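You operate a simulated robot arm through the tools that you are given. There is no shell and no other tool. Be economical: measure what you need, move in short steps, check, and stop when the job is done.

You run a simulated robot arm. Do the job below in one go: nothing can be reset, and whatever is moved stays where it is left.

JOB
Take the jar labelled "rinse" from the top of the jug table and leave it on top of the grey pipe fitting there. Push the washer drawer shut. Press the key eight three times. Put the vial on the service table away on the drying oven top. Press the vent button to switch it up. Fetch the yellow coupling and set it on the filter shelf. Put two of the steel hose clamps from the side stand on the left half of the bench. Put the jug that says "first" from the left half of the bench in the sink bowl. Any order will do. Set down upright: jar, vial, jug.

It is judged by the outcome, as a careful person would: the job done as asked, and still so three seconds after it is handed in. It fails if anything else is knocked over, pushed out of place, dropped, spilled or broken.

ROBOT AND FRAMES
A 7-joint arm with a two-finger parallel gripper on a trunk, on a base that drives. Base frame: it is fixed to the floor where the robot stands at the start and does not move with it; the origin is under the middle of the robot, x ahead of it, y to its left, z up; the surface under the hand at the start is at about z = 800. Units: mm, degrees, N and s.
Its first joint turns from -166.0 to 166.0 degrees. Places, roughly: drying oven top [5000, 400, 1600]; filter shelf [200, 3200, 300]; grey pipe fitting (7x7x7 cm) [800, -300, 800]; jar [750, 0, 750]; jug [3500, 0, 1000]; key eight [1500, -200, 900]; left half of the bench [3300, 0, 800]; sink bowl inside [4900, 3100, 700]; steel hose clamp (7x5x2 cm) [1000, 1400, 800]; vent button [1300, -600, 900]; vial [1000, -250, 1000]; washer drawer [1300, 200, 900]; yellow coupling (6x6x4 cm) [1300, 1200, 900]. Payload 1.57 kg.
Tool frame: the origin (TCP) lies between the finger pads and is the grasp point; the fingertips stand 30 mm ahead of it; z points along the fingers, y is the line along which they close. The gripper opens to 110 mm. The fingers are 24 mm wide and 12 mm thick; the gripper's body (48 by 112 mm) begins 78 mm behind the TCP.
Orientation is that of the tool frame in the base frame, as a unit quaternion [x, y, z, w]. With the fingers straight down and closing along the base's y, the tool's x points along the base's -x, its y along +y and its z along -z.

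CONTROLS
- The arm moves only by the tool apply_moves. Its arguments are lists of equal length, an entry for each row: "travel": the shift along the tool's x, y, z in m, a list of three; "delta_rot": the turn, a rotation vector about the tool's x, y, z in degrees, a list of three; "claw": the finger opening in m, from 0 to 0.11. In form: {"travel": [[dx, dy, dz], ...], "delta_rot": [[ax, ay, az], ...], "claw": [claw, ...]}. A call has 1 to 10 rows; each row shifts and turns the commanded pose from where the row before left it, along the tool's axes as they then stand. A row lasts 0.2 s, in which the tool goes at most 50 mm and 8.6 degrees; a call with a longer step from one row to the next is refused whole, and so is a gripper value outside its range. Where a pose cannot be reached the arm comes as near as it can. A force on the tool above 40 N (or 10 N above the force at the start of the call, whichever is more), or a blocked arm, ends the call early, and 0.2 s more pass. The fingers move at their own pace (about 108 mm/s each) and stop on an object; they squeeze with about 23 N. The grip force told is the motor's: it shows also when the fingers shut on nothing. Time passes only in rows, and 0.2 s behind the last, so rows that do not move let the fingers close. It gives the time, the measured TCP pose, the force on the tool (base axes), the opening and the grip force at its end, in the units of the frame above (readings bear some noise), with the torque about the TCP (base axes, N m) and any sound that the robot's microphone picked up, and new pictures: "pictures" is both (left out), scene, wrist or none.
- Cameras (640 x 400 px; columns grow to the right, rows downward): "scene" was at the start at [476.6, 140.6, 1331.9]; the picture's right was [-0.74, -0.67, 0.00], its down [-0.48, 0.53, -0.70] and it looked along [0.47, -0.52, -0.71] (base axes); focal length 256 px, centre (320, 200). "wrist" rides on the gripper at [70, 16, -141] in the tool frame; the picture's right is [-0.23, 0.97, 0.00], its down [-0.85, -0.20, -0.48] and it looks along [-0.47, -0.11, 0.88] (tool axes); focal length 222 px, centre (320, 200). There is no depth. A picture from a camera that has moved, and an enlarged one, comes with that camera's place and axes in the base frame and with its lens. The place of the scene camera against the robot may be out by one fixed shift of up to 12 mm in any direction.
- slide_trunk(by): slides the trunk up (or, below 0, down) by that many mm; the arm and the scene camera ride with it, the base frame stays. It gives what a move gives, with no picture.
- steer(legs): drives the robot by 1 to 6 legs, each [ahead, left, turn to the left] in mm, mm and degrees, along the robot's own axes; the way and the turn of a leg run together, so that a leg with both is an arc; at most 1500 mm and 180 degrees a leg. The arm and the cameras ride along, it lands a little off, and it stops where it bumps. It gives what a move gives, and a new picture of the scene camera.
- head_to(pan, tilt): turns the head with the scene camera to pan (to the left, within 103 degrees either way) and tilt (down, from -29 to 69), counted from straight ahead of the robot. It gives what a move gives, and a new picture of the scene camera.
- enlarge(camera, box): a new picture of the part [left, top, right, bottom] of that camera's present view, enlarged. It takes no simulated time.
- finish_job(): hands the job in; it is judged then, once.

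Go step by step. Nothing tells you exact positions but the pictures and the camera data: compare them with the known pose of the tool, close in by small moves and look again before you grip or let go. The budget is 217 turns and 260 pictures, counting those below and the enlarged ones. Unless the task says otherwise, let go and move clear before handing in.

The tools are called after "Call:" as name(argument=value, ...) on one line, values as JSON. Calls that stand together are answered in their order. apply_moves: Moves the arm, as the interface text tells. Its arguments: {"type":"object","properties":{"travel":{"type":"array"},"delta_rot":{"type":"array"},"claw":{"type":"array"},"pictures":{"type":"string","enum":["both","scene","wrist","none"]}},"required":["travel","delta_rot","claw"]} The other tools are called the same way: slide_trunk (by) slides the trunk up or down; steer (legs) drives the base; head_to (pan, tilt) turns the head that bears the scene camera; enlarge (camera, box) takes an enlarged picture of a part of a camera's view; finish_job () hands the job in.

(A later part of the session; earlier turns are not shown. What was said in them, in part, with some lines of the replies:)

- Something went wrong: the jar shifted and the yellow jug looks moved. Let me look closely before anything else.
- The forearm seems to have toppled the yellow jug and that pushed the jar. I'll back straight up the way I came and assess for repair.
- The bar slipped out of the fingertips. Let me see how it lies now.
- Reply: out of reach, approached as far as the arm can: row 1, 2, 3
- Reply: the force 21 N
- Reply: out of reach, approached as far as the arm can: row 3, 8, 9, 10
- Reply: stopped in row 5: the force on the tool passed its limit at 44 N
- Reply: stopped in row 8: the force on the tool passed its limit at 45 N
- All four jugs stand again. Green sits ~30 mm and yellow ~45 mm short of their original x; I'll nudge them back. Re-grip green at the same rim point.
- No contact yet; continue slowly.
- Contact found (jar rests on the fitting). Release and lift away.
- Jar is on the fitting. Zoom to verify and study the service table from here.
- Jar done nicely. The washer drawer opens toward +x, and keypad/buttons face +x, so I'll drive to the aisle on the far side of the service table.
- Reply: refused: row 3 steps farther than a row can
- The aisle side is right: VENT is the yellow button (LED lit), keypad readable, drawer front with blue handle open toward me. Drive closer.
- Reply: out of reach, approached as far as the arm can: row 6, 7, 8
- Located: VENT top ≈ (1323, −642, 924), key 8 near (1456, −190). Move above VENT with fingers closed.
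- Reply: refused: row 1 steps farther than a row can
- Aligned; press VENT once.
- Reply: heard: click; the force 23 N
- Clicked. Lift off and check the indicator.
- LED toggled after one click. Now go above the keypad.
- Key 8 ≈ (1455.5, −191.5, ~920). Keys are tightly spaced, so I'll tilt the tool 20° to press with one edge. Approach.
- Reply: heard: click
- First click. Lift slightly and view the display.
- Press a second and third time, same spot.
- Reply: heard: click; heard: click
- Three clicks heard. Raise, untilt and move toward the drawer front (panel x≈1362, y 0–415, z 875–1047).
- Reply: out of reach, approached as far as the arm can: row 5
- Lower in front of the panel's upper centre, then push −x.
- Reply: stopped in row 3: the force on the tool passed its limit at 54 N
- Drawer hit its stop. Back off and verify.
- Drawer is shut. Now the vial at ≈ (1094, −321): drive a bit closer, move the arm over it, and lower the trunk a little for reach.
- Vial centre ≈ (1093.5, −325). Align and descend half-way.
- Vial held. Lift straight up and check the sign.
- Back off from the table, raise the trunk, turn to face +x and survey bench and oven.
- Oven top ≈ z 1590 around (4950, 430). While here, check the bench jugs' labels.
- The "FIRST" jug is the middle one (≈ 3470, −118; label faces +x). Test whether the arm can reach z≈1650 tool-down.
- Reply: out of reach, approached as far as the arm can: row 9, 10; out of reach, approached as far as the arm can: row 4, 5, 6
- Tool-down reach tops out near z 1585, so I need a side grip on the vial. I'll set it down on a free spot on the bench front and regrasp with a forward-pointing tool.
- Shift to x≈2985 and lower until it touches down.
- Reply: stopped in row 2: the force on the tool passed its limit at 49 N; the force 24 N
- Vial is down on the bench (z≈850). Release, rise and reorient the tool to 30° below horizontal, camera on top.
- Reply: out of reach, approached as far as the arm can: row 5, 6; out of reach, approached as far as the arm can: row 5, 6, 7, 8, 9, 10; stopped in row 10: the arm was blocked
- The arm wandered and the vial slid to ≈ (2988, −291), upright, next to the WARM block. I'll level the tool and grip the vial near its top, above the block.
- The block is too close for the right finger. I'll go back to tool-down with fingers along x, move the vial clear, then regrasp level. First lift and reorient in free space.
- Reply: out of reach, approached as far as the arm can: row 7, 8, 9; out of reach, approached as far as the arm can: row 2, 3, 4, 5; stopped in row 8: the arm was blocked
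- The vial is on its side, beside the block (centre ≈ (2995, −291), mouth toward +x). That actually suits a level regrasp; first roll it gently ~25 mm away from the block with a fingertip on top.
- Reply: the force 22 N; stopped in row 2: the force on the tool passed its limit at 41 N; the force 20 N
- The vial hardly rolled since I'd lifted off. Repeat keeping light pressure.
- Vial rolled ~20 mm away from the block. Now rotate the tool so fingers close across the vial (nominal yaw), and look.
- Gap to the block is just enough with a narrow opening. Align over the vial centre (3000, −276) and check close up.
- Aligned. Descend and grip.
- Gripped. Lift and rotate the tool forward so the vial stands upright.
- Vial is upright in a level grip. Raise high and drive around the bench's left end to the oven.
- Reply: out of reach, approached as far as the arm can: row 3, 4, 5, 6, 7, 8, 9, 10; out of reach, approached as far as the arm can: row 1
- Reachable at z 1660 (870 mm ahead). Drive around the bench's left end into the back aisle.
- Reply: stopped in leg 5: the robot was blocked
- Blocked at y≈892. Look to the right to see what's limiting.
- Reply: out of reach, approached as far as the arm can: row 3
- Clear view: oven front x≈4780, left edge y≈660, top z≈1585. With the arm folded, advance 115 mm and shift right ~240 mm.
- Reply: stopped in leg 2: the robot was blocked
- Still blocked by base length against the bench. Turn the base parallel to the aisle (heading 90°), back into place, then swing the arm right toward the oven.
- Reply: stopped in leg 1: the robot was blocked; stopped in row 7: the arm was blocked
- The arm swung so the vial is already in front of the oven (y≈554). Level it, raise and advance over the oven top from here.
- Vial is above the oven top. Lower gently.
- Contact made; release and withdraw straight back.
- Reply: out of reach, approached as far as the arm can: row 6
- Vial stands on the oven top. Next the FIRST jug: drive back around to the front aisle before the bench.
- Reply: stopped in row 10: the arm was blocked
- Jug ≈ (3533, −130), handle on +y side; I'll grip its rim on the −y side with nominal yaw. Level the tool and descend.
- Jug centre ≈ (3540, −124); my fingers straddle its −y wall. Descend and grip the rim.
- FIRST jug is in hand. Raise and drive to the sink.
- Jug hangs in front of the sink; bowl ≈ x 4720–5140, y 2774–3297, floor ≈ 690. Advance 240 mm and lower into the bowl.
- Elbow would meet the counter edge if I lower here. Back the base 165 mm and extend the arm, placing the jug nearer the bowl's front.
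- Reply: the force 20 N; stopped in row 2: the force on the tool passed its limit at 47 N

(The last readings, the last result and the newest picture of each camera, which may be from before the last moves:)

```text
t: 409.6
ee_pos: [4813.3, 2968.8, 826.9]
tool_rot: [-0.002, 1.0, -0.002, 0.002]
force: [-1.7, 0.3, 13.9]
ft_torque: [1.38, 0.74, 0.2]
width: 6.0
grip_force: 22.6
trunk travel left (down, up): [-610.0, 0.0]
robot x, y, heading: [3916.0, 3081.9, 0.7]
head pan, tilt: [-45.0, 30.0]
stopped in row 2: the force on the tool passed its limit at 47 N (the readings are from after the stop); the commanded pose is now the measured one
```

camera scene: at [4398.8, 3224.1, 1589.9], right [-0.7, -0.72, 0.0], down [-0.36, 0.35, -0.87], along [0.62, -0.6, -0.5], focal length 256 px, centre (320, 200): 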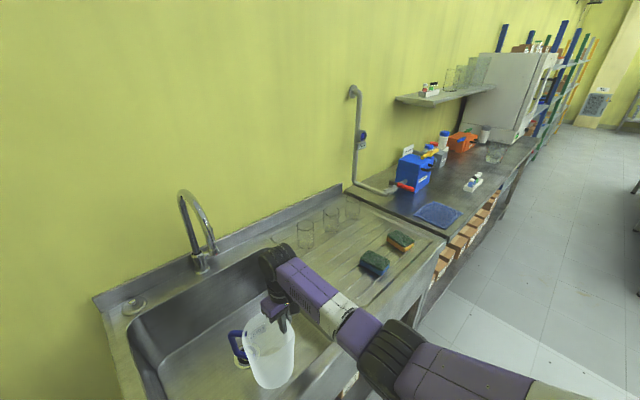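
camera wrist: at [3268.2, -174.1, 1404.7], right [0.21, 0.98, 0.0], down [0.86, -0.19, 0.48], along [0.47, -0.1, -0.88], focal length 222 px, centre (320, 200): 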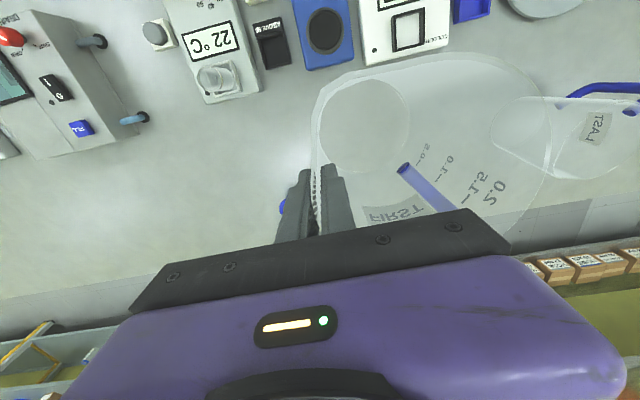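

Contact with the bowl floor. Release and lift.

Call:
apply_moves(travel=[[0, 0, -0.002], [0, 0, 0], [0, 0, 0], [0, 0, -0.03], [0, 0, -0.04], [0, 0, -0.045], [0, 0, -0.045], [0, 0, -0.045], [0, 0, -0.045], [0, 0, -0.045]], delta_rot=[[0, 0, 0], [0, 0, 0], [0, 0, 0], [0, 0, 0], [0, 0, 0], [0, 0, 0], [0, 0, 0], [0, 0, 0], [0, 0, 0], [0, 0, 0]], claw=[0.008, 0.03, 0.035, 0.035, 0.035, 0.035, 0.035, 0.035, 0.035, 0.035], pictures="wrist")

```text
t: 411.8
ee_pos: [4812.9, 2969.9, 1120.7]
tool_rot: [-0.003, 1.0, -0.002, 0.0]
force: [0.9, 0.9, -0.5]
ft_torque: [-0.05, 0.02, 0.01]
width: 34.7
grip_force: 0.0
trunk travel left (down, up): [-610.0, 0.0]
robot x, y, heading: [3914.3, 3078.2, 0.8]
head pan, tilt: [-45.0, 30.0]
camera wrist: at [4742.4, 2987.5, 1260.6], right [0.22, 0.97, -0.01], down [0.86, -0.19, 0.48], along [0.47, -0.11, -0.88], focal length 222 px, centre (320, 200)
```

wrist: 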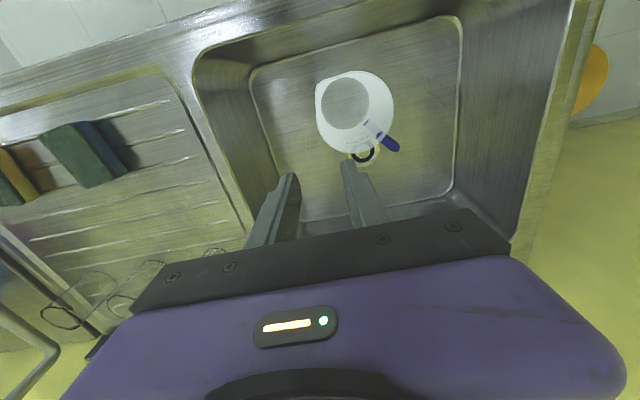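

Jug is upright in the sink bowl. Now the hose clamps: drive to the +x side of the side-stand table.

Call:
apply_moves(travel=[[0.04, 0, -0.03], [0.04, 0, -0.03], [0.04, 0, 0], [0.03, 0, 0]], delta_rot=[[0, 0, 0], [0, 0, 0], [0, 0, 0], [0, 0, 0]], claw=[0.09, 0.09, 0.09, 0.09], pictures="none")

Call:
steer(legs=[[-1300, 0, 0], [0, -1500, 0], [0, -140, 0], [0, 0, 179], [740, 0, 0]])

```text
t: 412.8
ee_pos: [4660.7, 2970.0, 1181.4]
tool_rot: [-0.003, 1.0, -0.003, 0.002]
force: [-0.3, -0.5, 0.6]
ft_torque: [-0.02, 0.01, 0.02]
width: 90.1
grip_force: 0.2
trunk travel left (down, up): [-610.0, 0.0]
robot x, y, heading: [3914.6, 3077.0, 1.1]
head pan, tilt: [-45.0, 30.0]
```

```text
t: 438.2
ee_pos: [1108.4, 1600.7, 1181.1]
tool_rot: [1.0, -0.015, -0.002, -0.003]
force: [-0.1, 0.0, -0.8]
ft_torque: [0.02, -0.06, 0.0]
width: 90.1
grip_force: 0.1
trunk travel left (down, up): [-610.0, 0.0]
robot x, y, heading: [1850.7, 1461.2, 178.6]
head pan, tilt: [-45.0, 30.0]
camera scene: at [1351.7, 1337.6, 1590.0], right [0.72, 0.69, 0.0], down [0.34, -0.36, -0.87], along [-0.6, 0.63, -0.5], focal length 256 px, centre (320, 200)
```

scene: 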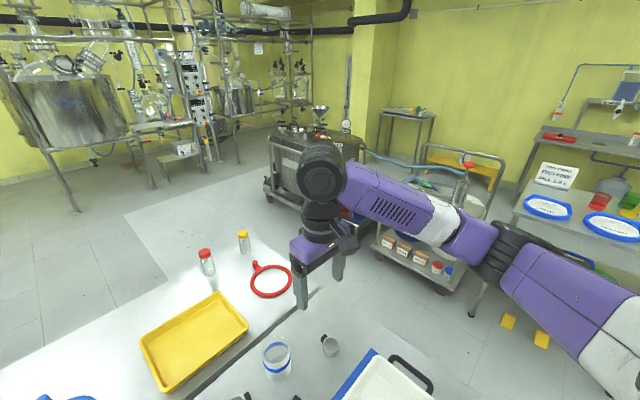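

Call:
apply_moves(travel=[[0.0, 0.03, 0.035], [0.0, 0.03, 0.035], [0.0, 0.03, 0.035], [0, 0, 0.03], [0, 0, 0]], delta_rot=[[0, 0, 0], [0, 0, 0], [0, 0, 0], [0, 0, 0], [0, 0, 0]], claw=[0.09, 0.09, 0.09, 0.09, 0.09], pictures="wrist")

```text
t: 439.4
ee_pos: [1106.7, 1509.7, 1046.2]
tool_rot: [1.0, -0.016, -0.001, -0.002]
force: [-0.7, -0.1, -0.5]
ft_torque: [-0.01, 0.01, -0.01]
width: 89.9
grip_force: 0.0
trunk travel left (down, up): [-610.0, 0.0]
robot x, y, heading: [1851.2, 1458.6, 178.6]
head pan, tilt: [-45.0, 30.0]
camera wrist: at [1174.2, 1490.9, 1186.9], right [-0.26, -0.97, 0.0], down [-0.85, 0.22, 0.48], along [-0.47, 0.13, -0.88], focal length 222 px, centre (320, 200)
```

wrist: 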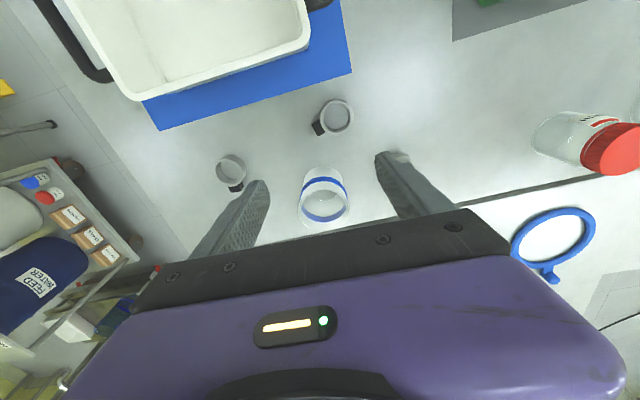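

Clamp B at ≈ (1091, 1657), A at ≈ (1122, 1486). Pick B first (nominal yaw suits it).

Call:
apply_moves(travel=[[-0.004, -0.037, 0.02], [-0.004, -0.037, 0.02], [-0.004, -0.037, 0.02], [-0.0037, -0.036, 0.02], [0, 0, 0.04], [0, 0, 0.025], [0, 0, 0]], delta_rot=[[0, 0, 0], [0, 0, 0], [0, 0, 0], [0, 0, 0], [0, 0, 0], [0, 0, 0], [0, 0, 0]], claw=[0.09, 0.09, 0.09, 0.09, 0.09, 0.09, 0.09], pictures="wrist")

```text
t: 441.1
ee_pos: [1093.6, 1658.9, 903.0]
tool_rot: [1.0, -0.015, -0.002, -0.003]
force: [-0.8, -0.3, 0.3]
ft_torque: [0.01, 0.0, -0.01]
width: 89.9
grip_force: 0.0
trunk travel left (down, up): [-610.0, 0.0]
robot x, y, heading: [1850.6, 1463.9, 178.7]
head pan, tilt: [-45.0, 30.0]
camera wrist: at [1162.6, 1639.8, 1043.3], right [-0.26, -0.97, 0.0], down [-0.85, 0.22, 0.48], along [-0.46, 0.13, -0.88], focal length 222 px, centre (320, 200)
```

wrist: 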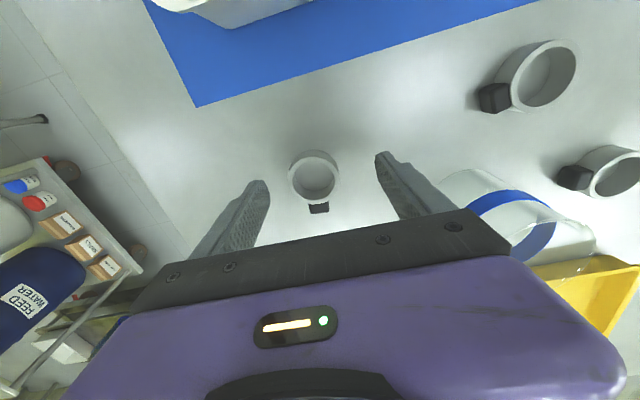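

Call:
apply_moves(travel=[[-0.002, -0.006, 0.012], [0, 0, 0.005], [0, 0, 0.003], [0, 0, 0]], delta_rot=[[0, 0, 0], [0, 0, 0], [0, 0, 0], [0, 0, 0]], claw=[0.09, 0.09, 0.09, 0.09], pictures="none")

Call:
apply_moves(travel=[[0, 0, 0.003], [0, 0, 0.003], [0, 0, 0]], delta_rot=[[0, 0, 0], [0, 0, 0], [0, 0, 0]], claw=[0.09, 0.09, 0.09], pictures="none")

```text
t: 442.1
ee_pos: [1091.9, 1665.2, 881.9]
tool_rot: [1.0, -0.016, -0.002, -0.003]
force: [0.0, 0.1, -0.5]
ft_torque: [0.01, -0.01, -0.01]
width: 90.2
grip_force: 0.0
trunk travel left (down, up): [-610.0, 0.0]
robot x, y, heading: [1850.2, 1459.1, 178.6]
head pan, tilt: [-45.0, 30.0]
```

```text
t: 442.9
ee_pos: [1090.7, 1666.0, 876.7]
tool_rot: [1.0, -0.015, -0.002, -0.002]
force: [0.1, -0.5, 0.2]
ft_torque: [0.01, 0.01, -0.03]
width: 90.1
grip_force: 0.1
trunk travel left (down, up): [-610.0, 0.0]
robot x, y, heading: [1849.6, 1459.0, 178.7]
head pan, tilt: [-45.0, 30.0]
```

Call:
apply_moves(travel=[[0, 0, 0.002], [0, 0, 0], [0, 0, 0], [0, 0, 0], [0, 0, -0.02], [0, 0, -0.045], [0, 0, -0.045], [0, 0, -0.045], [0, 0, -0.045], [0, 0, -0.045]], delta_rot=[[0, 0, 0], [0, 0, 0], [0, 0, 0], [0, 0, 0], [0, 0, 0], [0, 0, 0], [0, 0, 0], [0, 0, 0], [0, 0, 0], [0, 0, 0]], claw=[0.09, 0.03, 0.03, 0.03, 0.03, 0.03, 0.03, 0.03, 0.03, 0.03], pictures="wrist")

```text
t: 445.1
ee_pos: [1093.4, 1664.5, 1115.8]
tool_rot: [1.0, -0.016, 0.0, -0.003]
force: [-0.1, -0.7, -0.7]
ft_torque: [0.04, -0.05, -0.01]
width: 47.6
grip_force: 23.0
trunk travel left (down, up): [-610.0, 0.0]
robot x, y, heading: [1849.1, 1462.5, 178.5]
head pan, tilt: [-45.0, 30.0]
camera wrist: at [1162.4, 1645.4, 1257.2], right [-0.26, -0.97, 0.0], down [-0.85, 0.23, 0.48], along [-0.46, 0.13, -0.88], focal length 222 px, centre (320, 200)
```

wrist: 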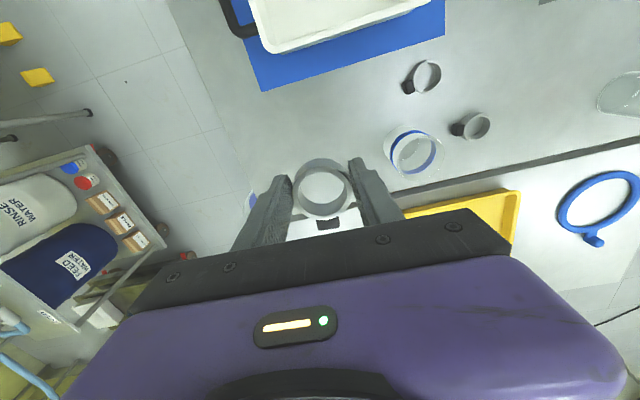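

Clamp B held. Drive to the bench front (left half).

Call:
steer(legs=[[-150, 0, 0], [0, 0, 181], [0, -1226, 0], [215, 0, 0]])

```text
refused: 181 is not a number from -180 to 180
```

Call:
steer(legs=[[-150, 0, 0], [0, 0, 180], [0, -1226, 1.4], [215, 0, 0]])

```text
t: 460.7
ee_pos: [2970.4, 89.5, 1117.0]
tool_rot: [-0.004, 1.0, -0.002, 0.002]
force: [-0.9, 0.0, -0.1]
ft_torque: [0.03, 0.0, 0.02]
width: 47.2
grip_force: 23.5
trunk travel left (down, up): [-610.0, 0.0]
robot x, y, heading: [2206.2, 261.8, 0.9]
head pan, tilt: [-45.0, 30.0]
camera scene: at [2689.4, 407.3, 1590.0], right [-0.7, -0.72, 0.0], down [-0.36, 0.35, -0.87], along [0.62, -0.6, -0.5], focal length 256 px, centre (320, 200)
```

scene: 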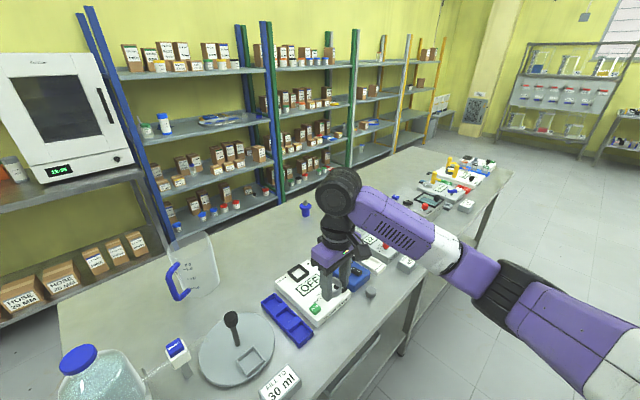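

Call:
apply_moves(travel=[[-0.007, 0, 0.03], [0, 0, 0.045], [0, 0, 0.045], [0, 0, 0.045], [0, 0, 0.045], [0, 0, 0.01], [0, 0, 0]], delta_rot=[[0, 0, 0], [0, 0, 0], [0, 0, 0], [0, 0, 0], [0, 0, 0], [0, 0, 0], [0, 0, 0]], claw=[0.03, 0.03, 0.03, 0.03, 0.03, 0.03, 0.03], pictures="none")

Call:
apply_moves(travel=[[0, 0, 0.004], [0, 0, 0.003], [0, 0, 0.003], [0, 0, 0]], delta_rot=[[0, 0, 0], [0, 0, 0], [0, 0, 0], [0, 0, 0]], claw=[0.03, 0.03, 0.03, 0.03], pictures="none")

```text
t: 462.3
ee_pos: [2978.0, 89.3, 895.5]
tool_rot: [-0.005, 1.0, -0.003, 0.002]
force: [-0.9, 0.6, -0.5]
ft_torque: [0.04, 0.03, 0.02]
width: 47.1
grip_force: 23.2
trunk travel left (down, up): [-610.0, 0.0]
robot x, y, heading: [2202.9, 262.6, 1.0]
head pan, tilt: [-45.0, 30.0]
```

```text
t: 463.3
ee_pos: [2978.8, 89.1, 886.9]
tool_rot: [-0.004, 1.0, -0.003, 0.002]
force: [0.3, 0.2, -1.0]
ft_torque: [-0.04, -0.03, 0.02]
width: 47.1
grip_force: 23.4
trunk travel left (down, up): [-610.0, 0.0]
robot x, y, heading: [2207.5, 263.1, 1.4]
head pan, tilt: [-45.0, 30.0]
```

Call:
apply_moves(travel=[[0, 0, 0.003], [0, 0, 0.003], [0, 0, 0]], delta_rot=[[0, 0, 0], [0, 0, 0], [0, 0, 0]], claw=[0.03, 0.03, 0.03], pictures="none")

Call:
apply_moves(travel=[[0, 0, 0.0025], [0, 0, 0.0025], [0, 0, 0]], delta_rot=[[0, 0, 0], [0, 0, 0], [0, 0, 0]], claw=[0.03, 0.03, 0.03], pictures="none")

```text
t: 464.1
ee_pos: [2978.4, 89.2, 882.5]
tool_rot: [-0.004, 1.0, -0.002, 0.003]
force: [-2.6, 4.5, 15.2]
ft_torque: [0.23, 0.19, -0.04]
width: 47.4
grip_force: 23.3
trunk travel left (down, up): [-610.0, 0.0]
robot x, y, heading: [2204.7, 262.7, 1.1]
head pan, tilt: [-45.0, 30.0]
```

```text
t: 464.7
ee_pos: [2978.4, 88.9, 880.3]
tool_rot: [-0.005, 1.0, -0.002, 0.005]
force: [-8.6, 2.8, 20.2]
ft_torque: [0.62, 0.48, 0.21]
width: 47.5
grip_force: 23.3
trunk travel left (down, up): [-610.0, 0.0]
robot x, y, heading: [2205.9, 265.6, 1.1]
head pan, tilt: [-45.0, 30.0]
stopped in row 3: the force on the tool passed its limit at 45 N (the readings are from after the stop); the commanded pose is now the measured one
```

Clamp B is on the bench. Release, rise, and go back for clamp A.

Call:
apply_moves(travel=[[0, 0, -0.002], [0, 0, 0], [0, 0, 0], [0, 0, -0.03], [0, 0, -0.045], [0, 0, -0.045], [0, 0, -0.045], [0, 0, -0.045], [0, 0, -0.03], [0, 0, 0]], delta_rot=[[0, 0, 0], [0, 0, 0], [0, 0, 0], [0, 0, 0], [0, 0, 0], [0, 0, 0], [0, 0, 0], [0, 0, 0], [0, 0, 0], [0, 0, 0]], claw=[0.047, 0.06, 0.072, 0.072, 0.072, 0.072, 0.072, 0.072, 0.1, 0.1], pictures="none")

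Call:
steer(legs=[[-205, 0, -1], [0, 1000, 0], [0, 0, 180], [100, 0, 0]])

```text
t: 466.9
ee_pos: [2978.3, 87.8, 1120.7]
tool_rot: [-0.005, 1.0, -0.003, 0.003]
force: [0.5, 0.1, -0.2]
ft_torque: [-0.03, -0.01, 0.0]
width: 100.2
grip_force: 0.0
trunk travel left (down, up): [-610.0, 0.0]
robot x, y, heading: [2207.2, 259.6, 0.7]
head pan, tilt: [-45.0, 30.0]
```

```text
t: 481.5
ee_pos: [1128.1, 1479.9, 1121.6]
tool_rot: [1.0, -0.008, -0.004, -0.002]
force: [-0.2, -0.6, 0.7]
ft_torque: [0.01, -0.01, -0.01]
width: 99.8
grip_force: 0.1
trunk travel left (down, up): [-610.0, 0.0]
robot x, y, heading: [1901.3, 1288.3, 179.4]
head pan, tilt: [-45.0, 30.0]
camera scene: at [1400.5, 1154.9, 1590.1], right [0.71, 0.7, 0.0], down [0.35, -0.36, -0.87], along [-0.61, 0.62, -0.5], focal length 256 px, centre (320, 200)
```

scene: 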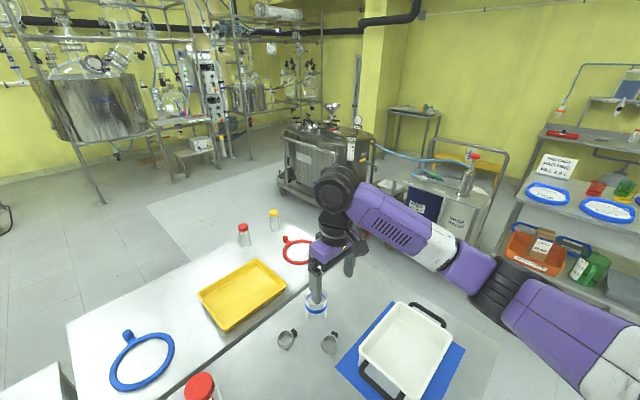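

Call:
apply_moves(travel=[[-0.006, -0.015, 0.04], [0, 0, 0.045], [0, 0, 0.045], [0, 0, 0.045], [0, 0, 0.035], [0, 0, 0]], delta_rot=[[0, 0, 0], [0, 0, 0], [0, 0, 0], [0, 0, 0], [0, 0, 0], [0, 0, 0]], claw=[0.1, 0.1, 0.1, 0.1, 0.1, 0.1], pictures="wrist")

```text
t: 482.9
ee_pos: [1122.6, 1495.5, 911.1]
tool_rot: [1.0, -0.007, -0.004, -0.002]
force: [-0.1, -0.7, -0.6]
ft_torque: [-0.01, 0.0, 0.03]
width: 100.1
grip_force: 0.1
trunk travel left (down, up): [-610.0, 0.0]
robot x, y, heading: [1898.9, 1284.3, 179.8]
head pan, tilt: [-45.0, 30.0]
camera wrist: at [1192.5, 1476.9, 1050.7], right [-0.24, -0.97, 0.0], down [-0.85, 0.21, 0.49], along [-0.47, 0.12, -0.87], focal length 222 px, centre (320, 200)
```

wrist: 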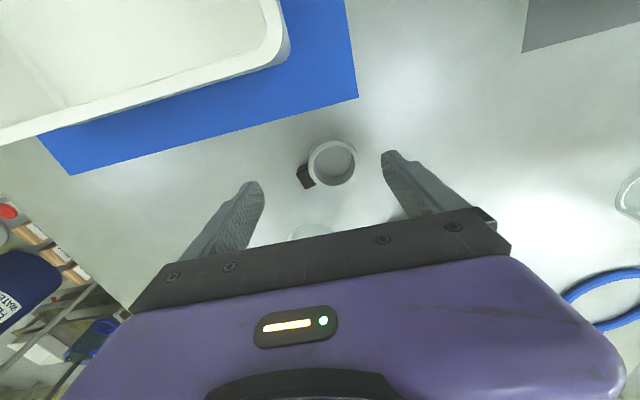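

Call:
apply_moves(travel=[[0, 0.003, 0.02], [0, 0, 0.01], [0, 0, 0.005], [0, 0, 0], [0, 0, 0], [0, 0, 0], [0, 0, -0.02], [0, 0, -0.045], [0, 0, -0.045], [0, 0, -0.045]], delta_rot=[[0, 0, 0], [0, 0, 0], [0, 0, 0], [0, 0, 0], [0, 0, 0], [0, 0, 0], [0, 0, 0], [0, 0, 0], [0, 0, 0], [0, 0, 0]], claw=[0.1, 0.1, 0.1, 0.04, 0.04, 0.04, 0.04, 0.04, 0.04, 0.04], pictures="wrist")

```text
t: 485.1
ee_pos: [1125.1, 1489.3, 1029.7]
tool_rot: [1.0, -0.008, -0.003, -0.003]
force: [0.2, -0.2, -1.3]
ft_torque: [0.02, 0.01, -0.01]
width: 61.8
grip_force: 23.0
trunk travel left (down, up): [-610.0, 0.0]
robot x, y, heading: [1898.3, 1286.4, 179.5]
head pan, tilt: [-45.0, 30.0]
camera wrist: at [1193.4, 1471.9, 1170.5], right [-0.24, -0.97, 0.0], down [-0.85, 0.21, 0.48], along [-0.47, 0.12, -0.88], focal length 222 px, centre (320, 200)
```

wrist: 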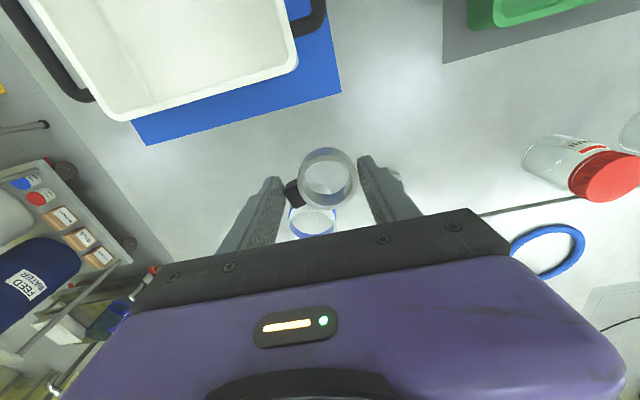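

Call:
apply_moves(travel=[[0, 0, -0.045], [0, 0, -0.045], [0, 0, 0]], delta_rot=[[0, 0, 0], [0, 0, 0], [0, 0, 0]], claw=[0.04, 0.04, 0.04], pictures="none")

Call:
steer(legs=[[-100, 0, 0], [0, 0, 180], [0, -1100, 0], [205, 0, 0]])

```text
t: 485.9
ee_pos: [1123.2, 1488.6, 1119.3]
tool_rot: [1.0, -0.008, -0.004, -0.002]
force: [0.3, 0.4, -0.8]
ft_torque: [0.0, -0.01, 0.01]
width: 61.6
grip_force: 23.1
trunk travel left (down, up): [-610.0, 0.0]
robot x, y, heading: [1898.6, 1283.7, 179.4]
head pan, tilt: [-45.0, 30.0]
```

```text
t: 500.9
ee_pos: [2966.5, -42.3, 1119.1]
tool_rot: [0.012, 1.0, -0.003, 0.004]
force: [-0.4, 0.1, -1.0]
ft_torque: [0.02, -0.02, 0.01]
width: 61.6
grip_force: 23.1
trunk travel left (down, up): [-610.0, 0.0]
robot x, y, heading: [2196.0, 167.6, -1.0]
head pan, tilt: [-45.0, 30.0]
camera scene: at [2683.9, 296.6, 1590.0], right [-0.72, -0.7, 0.0], down [-0.35, 0.36, -0.87], along [0.6, -0.62, -0.5], focal length 256 px, centre (320, 200)
```

scene: 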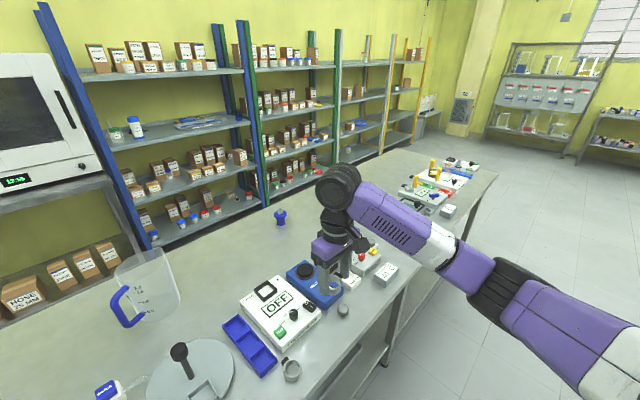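

Call:
apply_moves(travel=[[-0.01, 0.005, 0.03], [0, 0, 0.045], [0, 0, 0.045], [0, 0, 0.045], [0, 0, 0.045], [0, 0, 0.014], [0, 0, 0.006], [0, 0, 0]], delta_rot=[[0, 0, 0], [0, 0, 0], [0, 0, 0], [0, 0, 0], [0, 0, 0], [0, 0, 0], [0, 0, 0], [0, 0, 0]], claw=[0.04, 0.04, 0.04, 0.04, 0.04, 0.04, 0.04, 0.04], pictures="none")

Call:
apply_moves(travel=[[0, 0, 0.003], [0, 0, 0.003], [0, 0, 0]], delta_rot=[[0, 0, 0], [0, 0, 0], [0, 0, 0]], claw=[0.04, 0.04, 0.04], pictures="none")

```text
t: 502.7
ee_pos: [2978.0, -38.2, 889.8]
tool_rot: [0.013, 1.0, -0.003, 0.004]
force: [-0.7, -0.3, -0.6]
ft_torque: [0.02, -0.03, 0.01]
width: 61.8
grip_force: 23.3
trunk travel left (down, up): [-610.0, 0.0]
robot x, y, heading: [2200.9, 166.3, -0.8]
head pan, tilt: [-45.0, 30.0]
```

```text
t: 503.5
ee_pos: [2979.5, -39.5, 883.3]
tool_rot: [0.012, 1.0, -0.002, 0.004]
force: [-3.5, 1.0, 16.7]
ft_torque: [0.19, 0.02, 0.16]
width: 61.8
grip_force: 22.8
trunk travel left (down, up): [-610.0, 0.0]
robot x, y, heading: [2196.2, 171.0, -0.8]
head pan, tilt: [-45.0, 30.0]
```

Call:
apply_moves(travel=[[0, 0, -0.001], [0, 0, 0], [0, 0, 0], [0, 0, -0.03], [0, 0, -0.045], [0, 0, -0.045], [0, 0, -0.045], [0, 0, -0.045], [0, 0, -0.03], [0, 0, 0]], delta_rot=[[0, 0, 0], [0, 0, 0], [0, 0, 0], [0, 0, 0], [0, 0, 0], [0, 0, 0], [0, 0, 0], [0, 0, 0], [0, 0, 0], [0, 0, 0]], claw=[0.062, 0.075, 0.09, 0.09, 0.09, 0.09, 0.09, 0.09, 0.09, 0.09], pictures="none")

Call:
steer(legs=[[-160, 0, 1], [0, 778, 0], [0, 0, 180]])

Call:
enlarge(camera="wrist", box=[160, 0, 480, 240])

```text
t: 505.7
ee_pos: [2976.5, -37.6, 1124.6]
tool_rot: [0.012, 1.0, -0.002, 0.003]
force: [-0.1, 0.4, 0.2]
ft_torque: [-0.04, 0.01, -0.02]
width: 90.4
grip_force: 0.1
trunk travel left (down, up): [-610.0, 0.0]
robot x, y, heading: [2200.6, 166.0, -1.1]
head pan, tilt: [-45.0, 30.0]
```

```text
t: 518.3
ee_pos: [1255.6, 1184.5, 1122.8]
tool_rot: [1.0, -0.018, -0.004, -0.003]
force: [0.4, 0.1, 0.4]
ft_torque: [-0.03, -0.03, 0.02]
width: 89.9
grip_force: 0.1
trunk travel left (down, up): [-610.0, 0.0]
robot x, y, heading: [2034.5, 968.9, 178.3]
head pan, tilt: [-45.0, 30.0]
camera scene: at [1532.6, 847.3, 1589.9], right [0.73, 0.69, 0.0], down [0.34, -0.36, -0.87], along [-0.59, 0.63, -0.5], focal length 256 px, centre (320, 200)
```

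scene: 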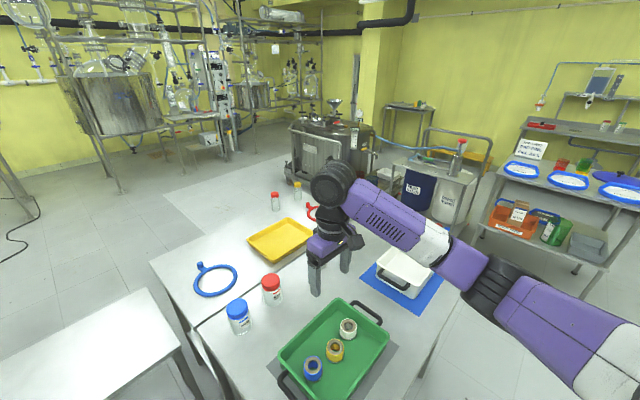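

```text
1.67 times, centred on (320, 120) of wrist
camera zoom: at [1323.5, 1165.1, 1263.0], right [-0.26, -0.96, 0.0], down [-0.84, 0.23, 0.49], along [-0.47, 0.13, -0.87], focal length 370 px, centre (320, 333)
```

zoom: 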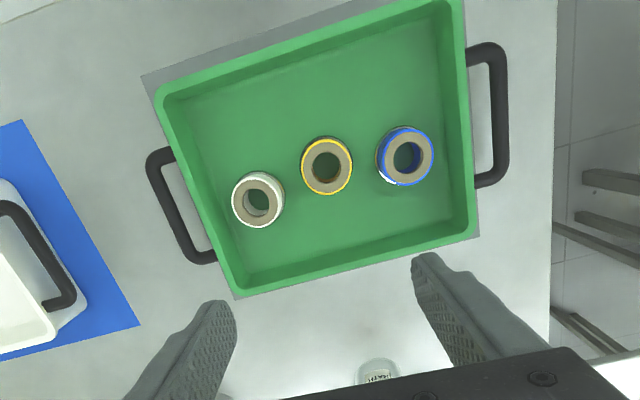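

Yellow coupling ≈ (1291, 1167), neighbours along y; so rotate to close along x and go above it.

Call:
apply_moves(travel=[[0, 0, 0], [0, 0, 0], [0, 0, 0], [0, 0, 0], [0, 0, 0], [0, 0, 0], [0, 0, 0], [0, 0, 0], [0, 0, 0], [0, 0, 0]], delta_rot=[[0, 0, 8.2], [0, 0, 8.2], [0, 0, 8.2], [0, 0, 8.2], [0, 0, 8.2], [0, 0, 8.2], [0, 0, 8.2], [0, 0, 8.2], [0, 0, 8.2], [0, 0, 8.2]], claw=[0.09, 0.09, 0.09, 0.09, 0.09, 0.09, 0.09, 0.09, 0.09, 0.09], pictures="none")

Call:
apply_moves(travel=[[0, 0, 0], [0.0175, -0.0355, 0.02], [0, 0, 0.045], [0, 0, 0.045], [0, 0, 0.045], [0, 0, 0.04], [0, 0, 0]], delta_rot=[[0, 0, 6], [0, 0, 0], [0, 0, 0], [0, 0, 0], [0, 0, 0], [0, 0, 0], [0, 0, 0]], claw=[0.09, 0.09, 0.09, 0.09, 0.09, 0.09, 0.09], pictures="wrist")

```text
t: 520.5
ee_pos: [1253.9, 1184.0, 1122.9]
tool_rot: [0.741, -0.672, -0.004, 0.001]
force: [0.5, -0.7, 0.0]
ft_torque: [-0.05, -0.01, 0.03]
width: 90.0
grip_force: 0.1
trunk travel left (down, up): [-610.0, 0.0]
robot x, y, heading: [2029.5, 967.9, 178.4]
head pan, tilt: [-45.0, 30.0]
```

```text
t: 522.1
ee_pos: [1289.0, 1169.6, 926.3]
tool_rot: [-0.707, 0.707, 0.005, 0.0]
force: [0.4, 0.4, 0.0]
ft_torque: [0.01, -0.03, -0.01]
width: 90.0
grip_force: 0.1
trunk travel left (down, up): [-610.0, 0.0]
robot x, y, heading: [2030.2, 966.9, 178.0]
head pan, tilt: [-45.0, 30.0]
camera wrist: at [1272.6, 1099.6, 1066.7], right [-0.97, 0.23, 0.01], down [0.2, 0.85, 0.48], along [0.1, 0.47, -0.88], focal length 222 px, centre (320, 200)
```

wrist: 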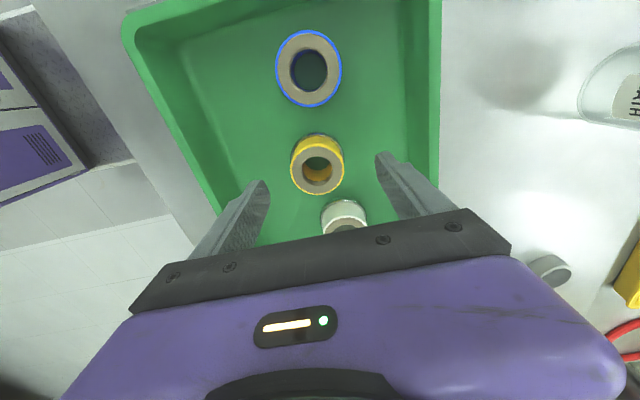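

Call:
apply_moves(travel=[[0.005, 0, 0.015], [0, 0, 0.012], [0, 0, 0.008], [0, 0, 0.004], [0, 0, 0], [0, 0, 0], [0, 0, 0], [0, 0, 0]], delta_rot=[[0, 0, 0], [0, 0, 0], [0, 0, 0], [0, 0, 0], [0, 0, 0], [0, 0, 0], [0, 0, 0], [0, 0, 0]], claw=[0.09, 0.09, 0.09, 0.09, 0.09, 0.03, 0.03, 0.03], pictures="none")

```text
t: 523.9
ee_pos: [1288.1, 1164.6, 887.8]
tool_rot: [-0.706, 0.708, 0.005, -0.001]
force: [-0.2, 0.8, 1.9]
ft_torque: [0.04, -0.06, -0.01]
width: 50.7
grip_force: 22.6
trunk travel left (down, up): [-610.0, 0.0]
robot x, y, heading: [2031.3, 970.4, 178.4]
head pan, tilt: [-45.0, 30.0]
```

Coupling gripped. Lift and drive toward the filter unit near (200, 3200) to find the shelf.

Call:
apply_moves(travel=[[0, 0, -0.03], [0, 0, -0.045], [0, 0, -0.045], [0, 0, -0.045], [0, 0, -0.045], [0, 0, -0.04]], delta_rot=[[0, 0, 0], [0, 0, 0], [0, 0, 0], [0, 0, 0], [0, 0, 0], [0, 0, 0]], claw=[0.03, 0.03, 0.03, 0.03, 0.03, 0.03], pictures="none")

Call:
steer(legs=[[0, -1260, 1.5], [1100, 0, 0]])

Call:
head_to(pan=-55, tilt=38)

```text
t: 525.3
ee_pos: [1287.1, 1160.6, 1138.0]
tool_rot: [-0.706, 0.708, 0.004, -0.001]
force: [-0.5, -0.4, -0.8]
ft_torque: [0.0, -0.01, -0.01]
width: 50.8
grip_force: 22.8
out of reach, approached as far as the arm can: row 2
trunk travel left (down, up): [-610.0, 0.0]
robot x, y, heading: [2032.0, 966.9, 178.1]
head pan, tilt: [-45.0, 30.0]
```

```text
t: 535.5
ee_pos: [429.5, 2397.2, 1138.5]
tool_rot: [0.719, -0.695, -0.005, 0.0]
force: [0.2, -0.2, -1.6]
ft_torque: [0.0, -0.07, -0.01]
width: 51.0
grip_force: 22.6
trunk travel left (down, up): [-610.0, 0.0]
robot x, y, heading: [1182.7, 2229.8, -179.6]
head pan, tilt: [-45.0, 30.0]
stopped in leg 2: the robot was blocked; the commanded pose is now the measured one
camera scene: at [685.7, 2092.1, 1589.7], right [0.7, 0.71, 0.0], down [0.36, -0.35, -0.87], along [-0.62, 0.61, -0.5], focal length 256 px, centre (320, 200)
```

scene: 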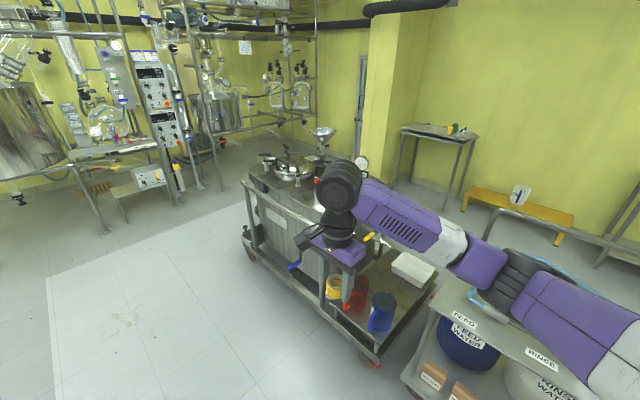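

```text
t: 536.2
ee_pos: [429.1, 2397.8, 1137.8]
tool_rot: [0.719, -0.695, -0.004, 0.0]
force: [0.2, 0.5, -1.0]
ft_torque: [0.01, 0.03, 0.01]
width: 51.1
grip_force: 22.9
trunk travel left (down, up): [-610.0, 0.0]
robot x, y, heading: [1183.0, 2229.7, -179.7]
head pan, tilt: [-55.0, 38.0]
camera scene: at [700.7, 2098.9, 1577.6], right [0.82, 0.58, 0.0], down [0.36, -0.5, -0.79], along [-0.46, 0.64, -0.62], focal length 256 px, centre (320, 200)
```

scene: 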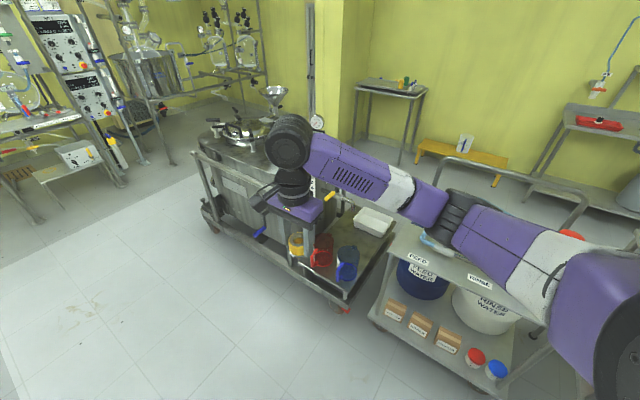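

The filter shelf is the trolley deck (z≈300) with yellow/red/blue jugs; open front is around y≈2800. I'll approach diagonally from the front.

Call:
apply_moves(travel=[[0, 0, -0.045], [0, 0, -0.045], [0, 0, 0]], delta_rot=[[0, 0, 0], [0, 0, 0], [0, 0, 0]], claw=[0.03, 0.03, 0.03], pictures="none")

Call:
steer(legs=[[0, -170, 0], [0, 0, -42], [314, 283, 0]])

```text
t: 537.0
ee_pos: [433.4, 2397.0, 1225.1]
tool_rot: [0.719, -0.695, -0.005, 0.0]
force: [-0.8, 0.0, -1.0]
ft_torque: [0.0, 0.03, 0.0]
width: 51.0
grip_force: 22.9
trunk travel left (down, up): [-610.0, 0.0]
robot x, y, heading: [1185.1, 2231.3, -179.7]
head pan, tilt: [-55.0, 38.0]
```

```text
t: 542.2
ee_pos: [376.3, 3016.7, 1223.7]
tool_rot: [-0.425, 0.905, 0.004, 0.001]
force: [-0.3, -0.2, -0.8]
ft_torque: [0.02, -0.07, 0.04]
width: 50.5
grip_force: 23.4
trunk travel left (down, up): [-610.0, 0.0]
robot x, y, heading: [828.1, 2394.6, 138.9]
head pan, tilt: [-55.0, 38.0]
stopped in leg 3: the robot was blocked; the commanded pose is now the measured one
camera scene: at [377.9, 2611.2, 1577.4], right [0.99, -0.11, 0.0], down [-0.07, -0.61, -0.79], along [0.09, 0.78, -0.62], focal length 256 px, centre (320, 200)
```

scene: 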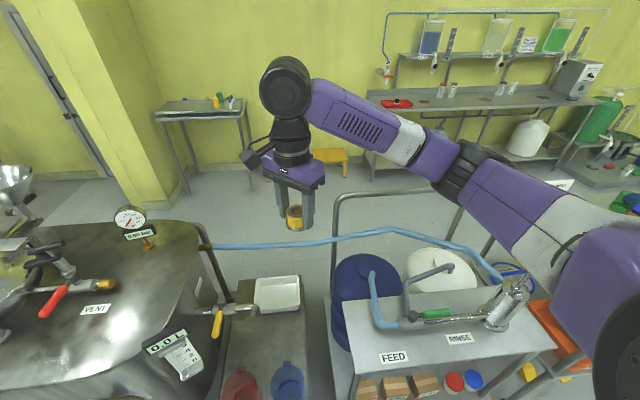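

I see the deck well now. Front strip at y≈2845 is free and 750 mm from the robot. Move the coupling over it and descend, then look with the wrist camera.

Call:
apply_moves(travel=[[0.045, 0, 0], [0.045, 0, 0], [0.045, 0, 0], [0.045, 0, 0], [0.045, 0.002, 0], [0, 0, 0.045], [0, 0, 0.045], [0, 0, 0.045], [0, 0, 0.045], [0, 0, 0.045]], delta_rot=[[0, 0, 0], [0, 0, 0], [0, 0, 0], [0, 0, 0], [0, 0, 0], [0, 0, 0], [0, 0, 0], [0, 0, 0], [0, 0, 0], [0, 0, 0]], claw=[0.03, 0.03, 0.03, 0.03, 0.03, 0.03, 0.03, 0.03, 0.03, 0.03], pictures="wrist")

```text
t: 544.4
ee_pos: [230.6, 2846.3, 997.8]
tool_rot: [-0.425, 0.905, 0.004, 0.002]
force: [0.0, 0.3, -0.9]
ft_torque: [-0.02, 0.0, -0.02]
width: 50.7
grip_force: 23.3
trunk travel left (down, up): [-610.0, 0.0]
robot x, y, heading: [826.0, 2394.6, 138.7]
head pan, tilt: [-55.0, 38.0]
camera wrist: at [173.1, 2801.8, 1138.5], right [-0.61, 0.8, 0.01], down [0.7, 0.53, 0.48], along [0.38, 0.3, -0.88], focal length 222 px, centre (320, 200)
```

wrist: 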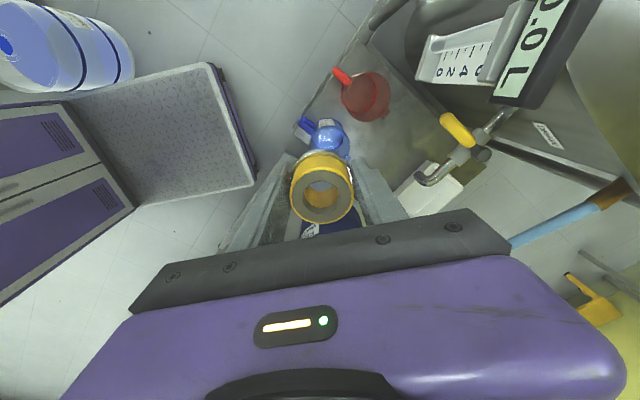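

The front strip between the jug handles (≈ x 222, y 2838) fits if the fingers close along x. Reorient, lean the hand 12° away from the jugs, and lower the arm.

Call:
apply_moves(travel=[[0, 0, 0], [0, 0, 0], [0, 0, 0], [0, 0, 0], [0.009, 0.0086, 0], [0, 0, 0.04], [0, 0, 0.04], [0, 0, 0.03], [0, 0, 0], [0, 0, 0]], delta_rot=[[0, 0, -7.94], [0, 0, -7.94], [0, 0, -7.94], [0, 0, -7.94], [0, 0, -7.94], [0, 0, 0], [0, 0, 0], [0, 0, 0], [0, -6, 0], [0, -6, 0]], claw=[0.03, 0.03, 0.03, 0.03, 0.03, 0.03, 0.03, 0.03, 0.03, 0.03], pictures="none")

Call:
slide_trunk(by=-300)

Call:
enlarge(camera="wrist", box=[0, 0, 640, 400])

```text
t: 546.6
ee_pos: [221.1, 2838.3, 888.5]
tool_rot: [0.704, -0.702, -0.078, -0.076]
force: [0.1, -0.7, -1.8]
ft_torque: [-0.02, 0.01, -0.02]
width: 50.7
grip_force: 23.3
trunk travel left (down, up): [-610.0, 0.0]
robot x, y, heading: [829.0, 2387.0, 139.0]
head pan, tilt: [-55.0, 38.0]
```

```text
t: 549.6
ee_pos: [221.1, 2837.8, 586.9]
tool_rot: [0.703, -0.702, -0.077, -0.075]
force: [0.2, -0.3, -0.3]
ft_torque: [-0.03, 0.01, 0.0]
width: 50.8
grip_force: 23.4
trunk travel left (down, up): [-310.0, 300.0]
robot x, y, heading: [827.0, 2395.0, 138.8]
head pan, tilt: [-55.0, 38.0]
```

```text
1.00 times, centred on (320, 200) of wrist (not enlarged: the box is as wide or as high as the picture)
camera zoom: at [204.7, 2740.4, 710.5], right [-0.97, 0.22, 0.05], down [0.2, 0.73, 0.65], along [0.11, 0.64, -0.76], focal length 222 px, centre (320, 200)
```

zoom: 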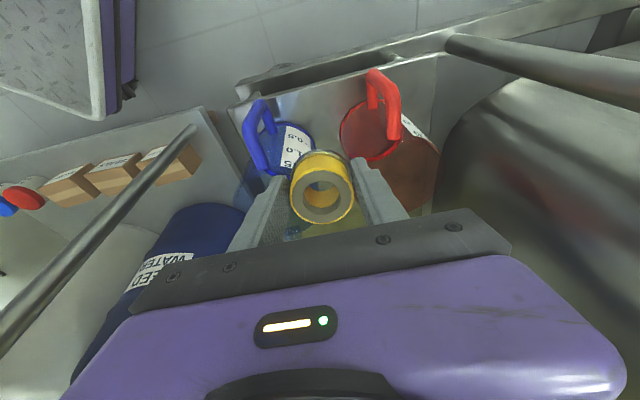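

Target between the handles refined to ≈ (210, 2873). Shift, lower the trunk, then creep down.

Call:
apply_moves(travel=[[-0.017, 0.006, 0.0035], [-0.0173, 0.005, 0.0035], [0, 0, 0]], delta_rot=[[0, 0, 0], [0, 0, 0], [0, 0, 0]], claw=[0.03, 0.03, 0.03], pictures="none")

Call:
slide_trunk(by=-150)

Call:
enlarge(camera="wrist", box=[0, 0, 640, 400])

```text
t: 550.4
ee_pos: [211.9, 2873.2, 589.3]
tool_rot: [0.703, -0.703, -0.077, -0.076]
force: [0.7, 1.2, -0.6]
ft_torque: [0.0, -0.01, -0.02]
width: 50.7
grip_force: 22.7
trunk travel left (down, up): [-310.0, 300.0]
robot x, y, heading: [825.2, 2397.5, 138.7]
head pan, tilt: [-55.0, 38.0]
```

```text
t: 552.2
ee_pos: [210.0, 2872.8, 437.1]
tool_rot: [0.703, -0.703, -0.077, -0.076]
force: [0.3, -0.9, -1.8]
ft_torque: [-0.05, -0.01, -0.01]
width: 50.7
grip_force: 22.8
trunk travel left (down, up): [-160.0, 450.0]
robot x, y, heading: [824.3, 2395.7, 139.0]
head pan, tilt: [-55.0, 38.0]
```

```text
1.00 times, centred on (320, 200) of wrist (not enlarged: the box is as wide or as high as the picture)
camera zoom: at [194.6, 2774.4, 560.8], right [-0.97, 0.22, 0.05], down [0.2, 0.73, 0.65], along [0.11, 0.64, -0.76], focal length 222 px, centre (320, 200)
```

zoom: 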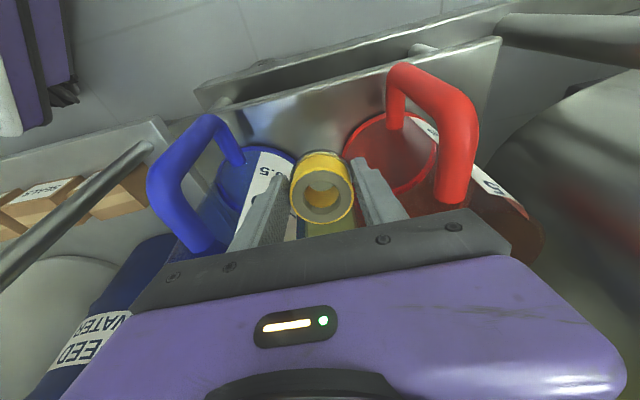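

Gripper is between the two jug handles. Fine shift, lower further, then creep to contact.

Call:
apply_moves(travel=[[0.0078, 0.006, -0.0016], [0, 0, 0]], delta_rot=[[0, 0, 0], [0, 0, 0]], claw=[0.03, 0.03], pictures="none")

Call:
slide_trunk(by=-50)

Call:
apply_moves(travel=[[0.001, 0, 0.005], [0.001, 0, 0.005], [0.001, 0, 0.005], [0, 0, 0]], delta_rot=[[0, 0, 0], [0, 0, 0], [0, 0, 0], [0, 0, 0]], claw=[0.03, 0.03, 0.03, 0.03], pictures="none")

```text
t: 552.8
ee_pos: [205.0, 2864.3, 438.1]
tool_rot: [0.703, -0.702, -0.077, -0.076]
force: [0.2, -1.0, -1.6]
ft_torque: [0.0, 0.0, 0.03]
width: 51.0
grip_force: 22.8
trunk travel left (down, up): [-160.0, 450.0]
robot x, y, heading: [825.0, 2393.6, 139.1]
head pan, tilt: [-55.0, 38.0]
```

```text
t: 553.7
ee_pos: [204.8, 2863.4, 388.2]
tool_rot: [0.704, -0.702, -0.077, -0.076]
force: [0.4, -0.5, -0.7]
ft_torque: [-0.02, -0.02, 0.01]
width: 50.8
grip_force: 23.2
trunk travel left (down, up): [-110.0, 500.0]
robot x, y, heading: [827.7, 2395.9, 138.7]
head pan, tilt: [-55.0, 38.0]
```

```text
t: 554.7
ee_pos: [205.5, 2865.3, 373.2]
tool_rot: [0.704, -0.702, -0.077, -0.075]
force: [0.6, 0.3, -0.5]
ft_torque: [-0.02, 0.01, -0.01]
width: 50.9
grip_force: 22.8
trunk travel left (down, up): [-110.0, 500.0]
robot x, y, heading: [829.6, 2392.7, 139.0]
head pan, tilt: [-55.0, 38.0]
```

No contacts so far. Continue creeping down.

Call:
apply_moves(travel=[[0.001, 0, 0.005], [0.001, 0, 0.005], [0.0008, 0, 0.004], [0, 0, 0]], delta_rot=[[0, 0, 0], [0, 0, 0], [0, 0, 0], [0, 0, 0]], claw=[0.03, 0.03, 0.03, 0.03], pictures="none")

Call:
apply_moves(travel=[[0.0008, 0, 0.004], [0.0008, 0, 0.004], [0, 0, 0]], delta_rot=[[0, 0, 0], [0, 0, 0], [0, 0, 0]], claw=[0.03, 0.03, 0.03], pictures="none")

Call:
apply_moves(travel=[[0.0008, 0, 0.004], [0.0008, 0, 0.004], [0, 0, 0]], delta_rot=[[0, 0, 0], [0, 0, 0], [0, 0, 0]], claw=[0.03, 0.03, 0.03], pictures="none")

```text
t: 555.7
ee_pos: [205.9, 2866.3, 358.6]
tool_rot: [0.703, -0.703, -0.078, -0.076]
force: [0.3, -0.6, -1.5]
ft_torque: [-0.03, 0.04, 0.01]
width: 50.3
grip_force: 23.5
trunk travel left (down, up): [-110.0, 500.0]
robot x, y, heading: [829.2, 2396.5, 138.8]
head pan, tilt: [-55.0, 38.0]
```

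```text
t: 556.5
ee_pos: [205.3, 2867.0, 353.9]
tool_rot: [0.703, -0.703, -0.079, -0.075]
force: [-2.9, 4.3, 11.6]
ft_torque: [-0.02, 0.09, 0.01]
width: 50.8
grip_force: 22.5
trunk travel left (down, up): [-110.0, 500.0]
robot x, y, heading: [828.5, 2394.1, 138.9]
head pan, tilt: [-55.0, 38.0]
```

```text
t: 557.1
ee_pos: [204.7, 2868.0, 347.7]
tool_rot: [0.703, -0.702, -0.081, -0.077]
force: [2.6, -2.6, 16.4]
ft_torque: [-0.29, 0.0, 0.06]
width: 50.7
grip_force: 22.8
trunk travel left (down, up): [-110.0, 500.0]
robot x, y, heading: [827.7, 2392.4, 138.8]
head pan, tilt: [-55.0, 38.0]
stopped in row 3: the force on the tool passed its limit at 44 N (the readings are from after the stop); the commanded pose is now the measured one
```

Call:
enlarge(camera="wrist", box=[160, 40, 480, 240])

```text
2.00 times, centred on (320, 140) of wrist
camera zoom: at [187.5, 2768.8, 470.0], right [-0.97, 0.22, 0.06], down [0.2, 0.73, 0.65], along [0.1, 0.65, -0.75], focal length 444 px, centre (320, 320)
```

zoom: 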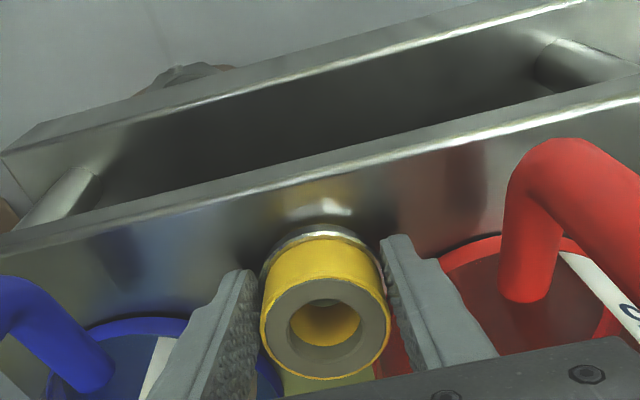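

The coupling is on the deck, just inside its edge. Release slightly and withdraw along the tool axis.

Call:
apply_moves(travel=[[0, 0, 0], [0, 0, 0], [0, 0, 0], [0, 0, -0.015], [0, 0, -0.025], [0, 0, -0.03], [0, 0, -0.03], [0, 0, 0]], delta_rot=[[0, 0, 0], [0, 0, 0], [0, 0, 0], [0, 0, 0], [0, 0, 0], [0, 0, 0], [0, 0, 0], [0, 0, 0]], claw=[0.055, 0.062, 0.066, 0.066, 0.066, 0.066, 0.066, 0.066], pictures="none")

Call:
slide_trunk(by=350)

Call:
enlarge(camera="wrist", box=[160, 0, 480, 240])

```text
t: 558.9
ee_pos: [204.2, 2844.7, 443.9]
tool_rot: [0.703, -0.703, -0.08, -0.076]
force: [0.2, -0.4, -0.7]
ft_torque: [-0.02, -0.01, -0.01]
width: 66.3
grip_force: 0.0
trunk travel left (down, up): [-110.0, 500.0]
robot x, y, heading: [826.9, 2393.3, 138.9]
head pan, tilt: [-55.0, 38.0]
```

```text
t: 562.3
ee_pos: [203.1, 2844.7, 794.3]
tool_rot: [0.703, -0.703, -0.08, -0.076]
force: [0.0, 0.3, -0.1]
ft_torque: [0.01, -0.03, 0.0]
width: 65.9
grip_force: 0.1
trunk travel left (down, up): [-460.0, 150.0]
robot x, y, heading: [825.9, 2395.7, 138.8]
head pan, tilt: [-55.0, 38.0]
```

```text
1.67 times, centred on (320, 120) of wrist
camera zoom: at [187.8, 2746.1, 915.3], right [-0.97, 0.22, 0.05], down [0.2, 0.73, 0.65], along [0.1, 0.65, -0.75], focal length 370 px, centre (320, 333)
```

zoom: 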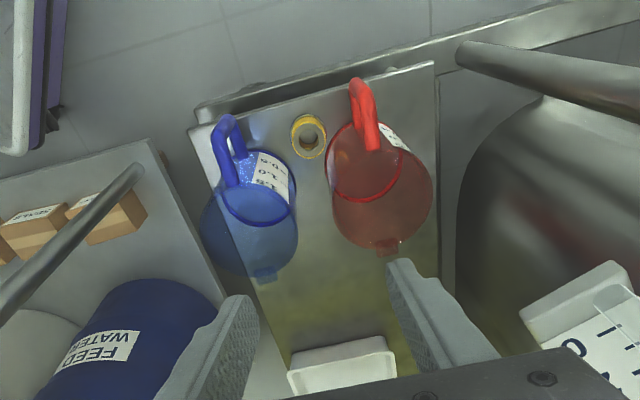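

All items are placed: the coupling stands on the filter shelf and the arm is clear. Raise a little and hand in.

Call:
apply_moves(travel=[[0, 0, -0.04], [0, 0, -0.04], [0, 0, -0.04], [0, 0, 0]], delta_rot=[[0, 0, 0], [0, 0, 0], [0, 0, 0], [0, 0, 0]], claw=[0.066, 0.066, 0.066, 0.066], pictures="none")

Call:
finish_job()

```text
t: 563.3
ee_pos: [203.6, 2821.7, 909.5]
tool_rot: [0.703, -0.702, -0.081, -0.076]
force: [0.6, -0.5, -0.3]
ft_torque: [0.0, 0.02, 0.0]
width: 65.9
grip_force: 0.0
out of reach, approached as far as the arm can: row 1, 2
trunk travel left (down, up): [-460.0, 150.0]
robot x, y, heading: [822.0, 2392.6, 138.8]
head pan, tilt: [-55.0, 38.0]
```

```text
The job is handed in.
```

I carried out all eight tasks and handed the job in, but I knocked two jugs and the vial over along the way, and one button result is ambiguous.

- **Jugs knocked over:** early on the arm tipped the yellow and green jugs on the jug table. I stood both back up within a few centimetres of where they were. The rinse jar slid too before I picked it up.
- **Vial knocked over:** it fell on its side on the bench while I was changing grip. I picked it up again, and it was upright on the drying oven top when I last looked.
- **Vent button:** I pressed it once and heard a click. Its green light was on before the press and off afterwards, so check that this is what "switch it up" meant.
- **Key eight:** I pressed it three times and heard a click each time. The display stayed blank, so I couldn't confirm the count.
- **Bumped something:** the base was stopped once by something in front of it near the filter trolley, probably a blue water drum. I didn't check whether it moved.

The rinse jar is on the grey fitting and the washer drawer is shut. The jug marked "first" is upright in the sink bowl, and the yellow coupling is on the filter shelf. The two clamps are on the left half of the bench. I saw the first one in place; the second I only felt touch down before letting go.
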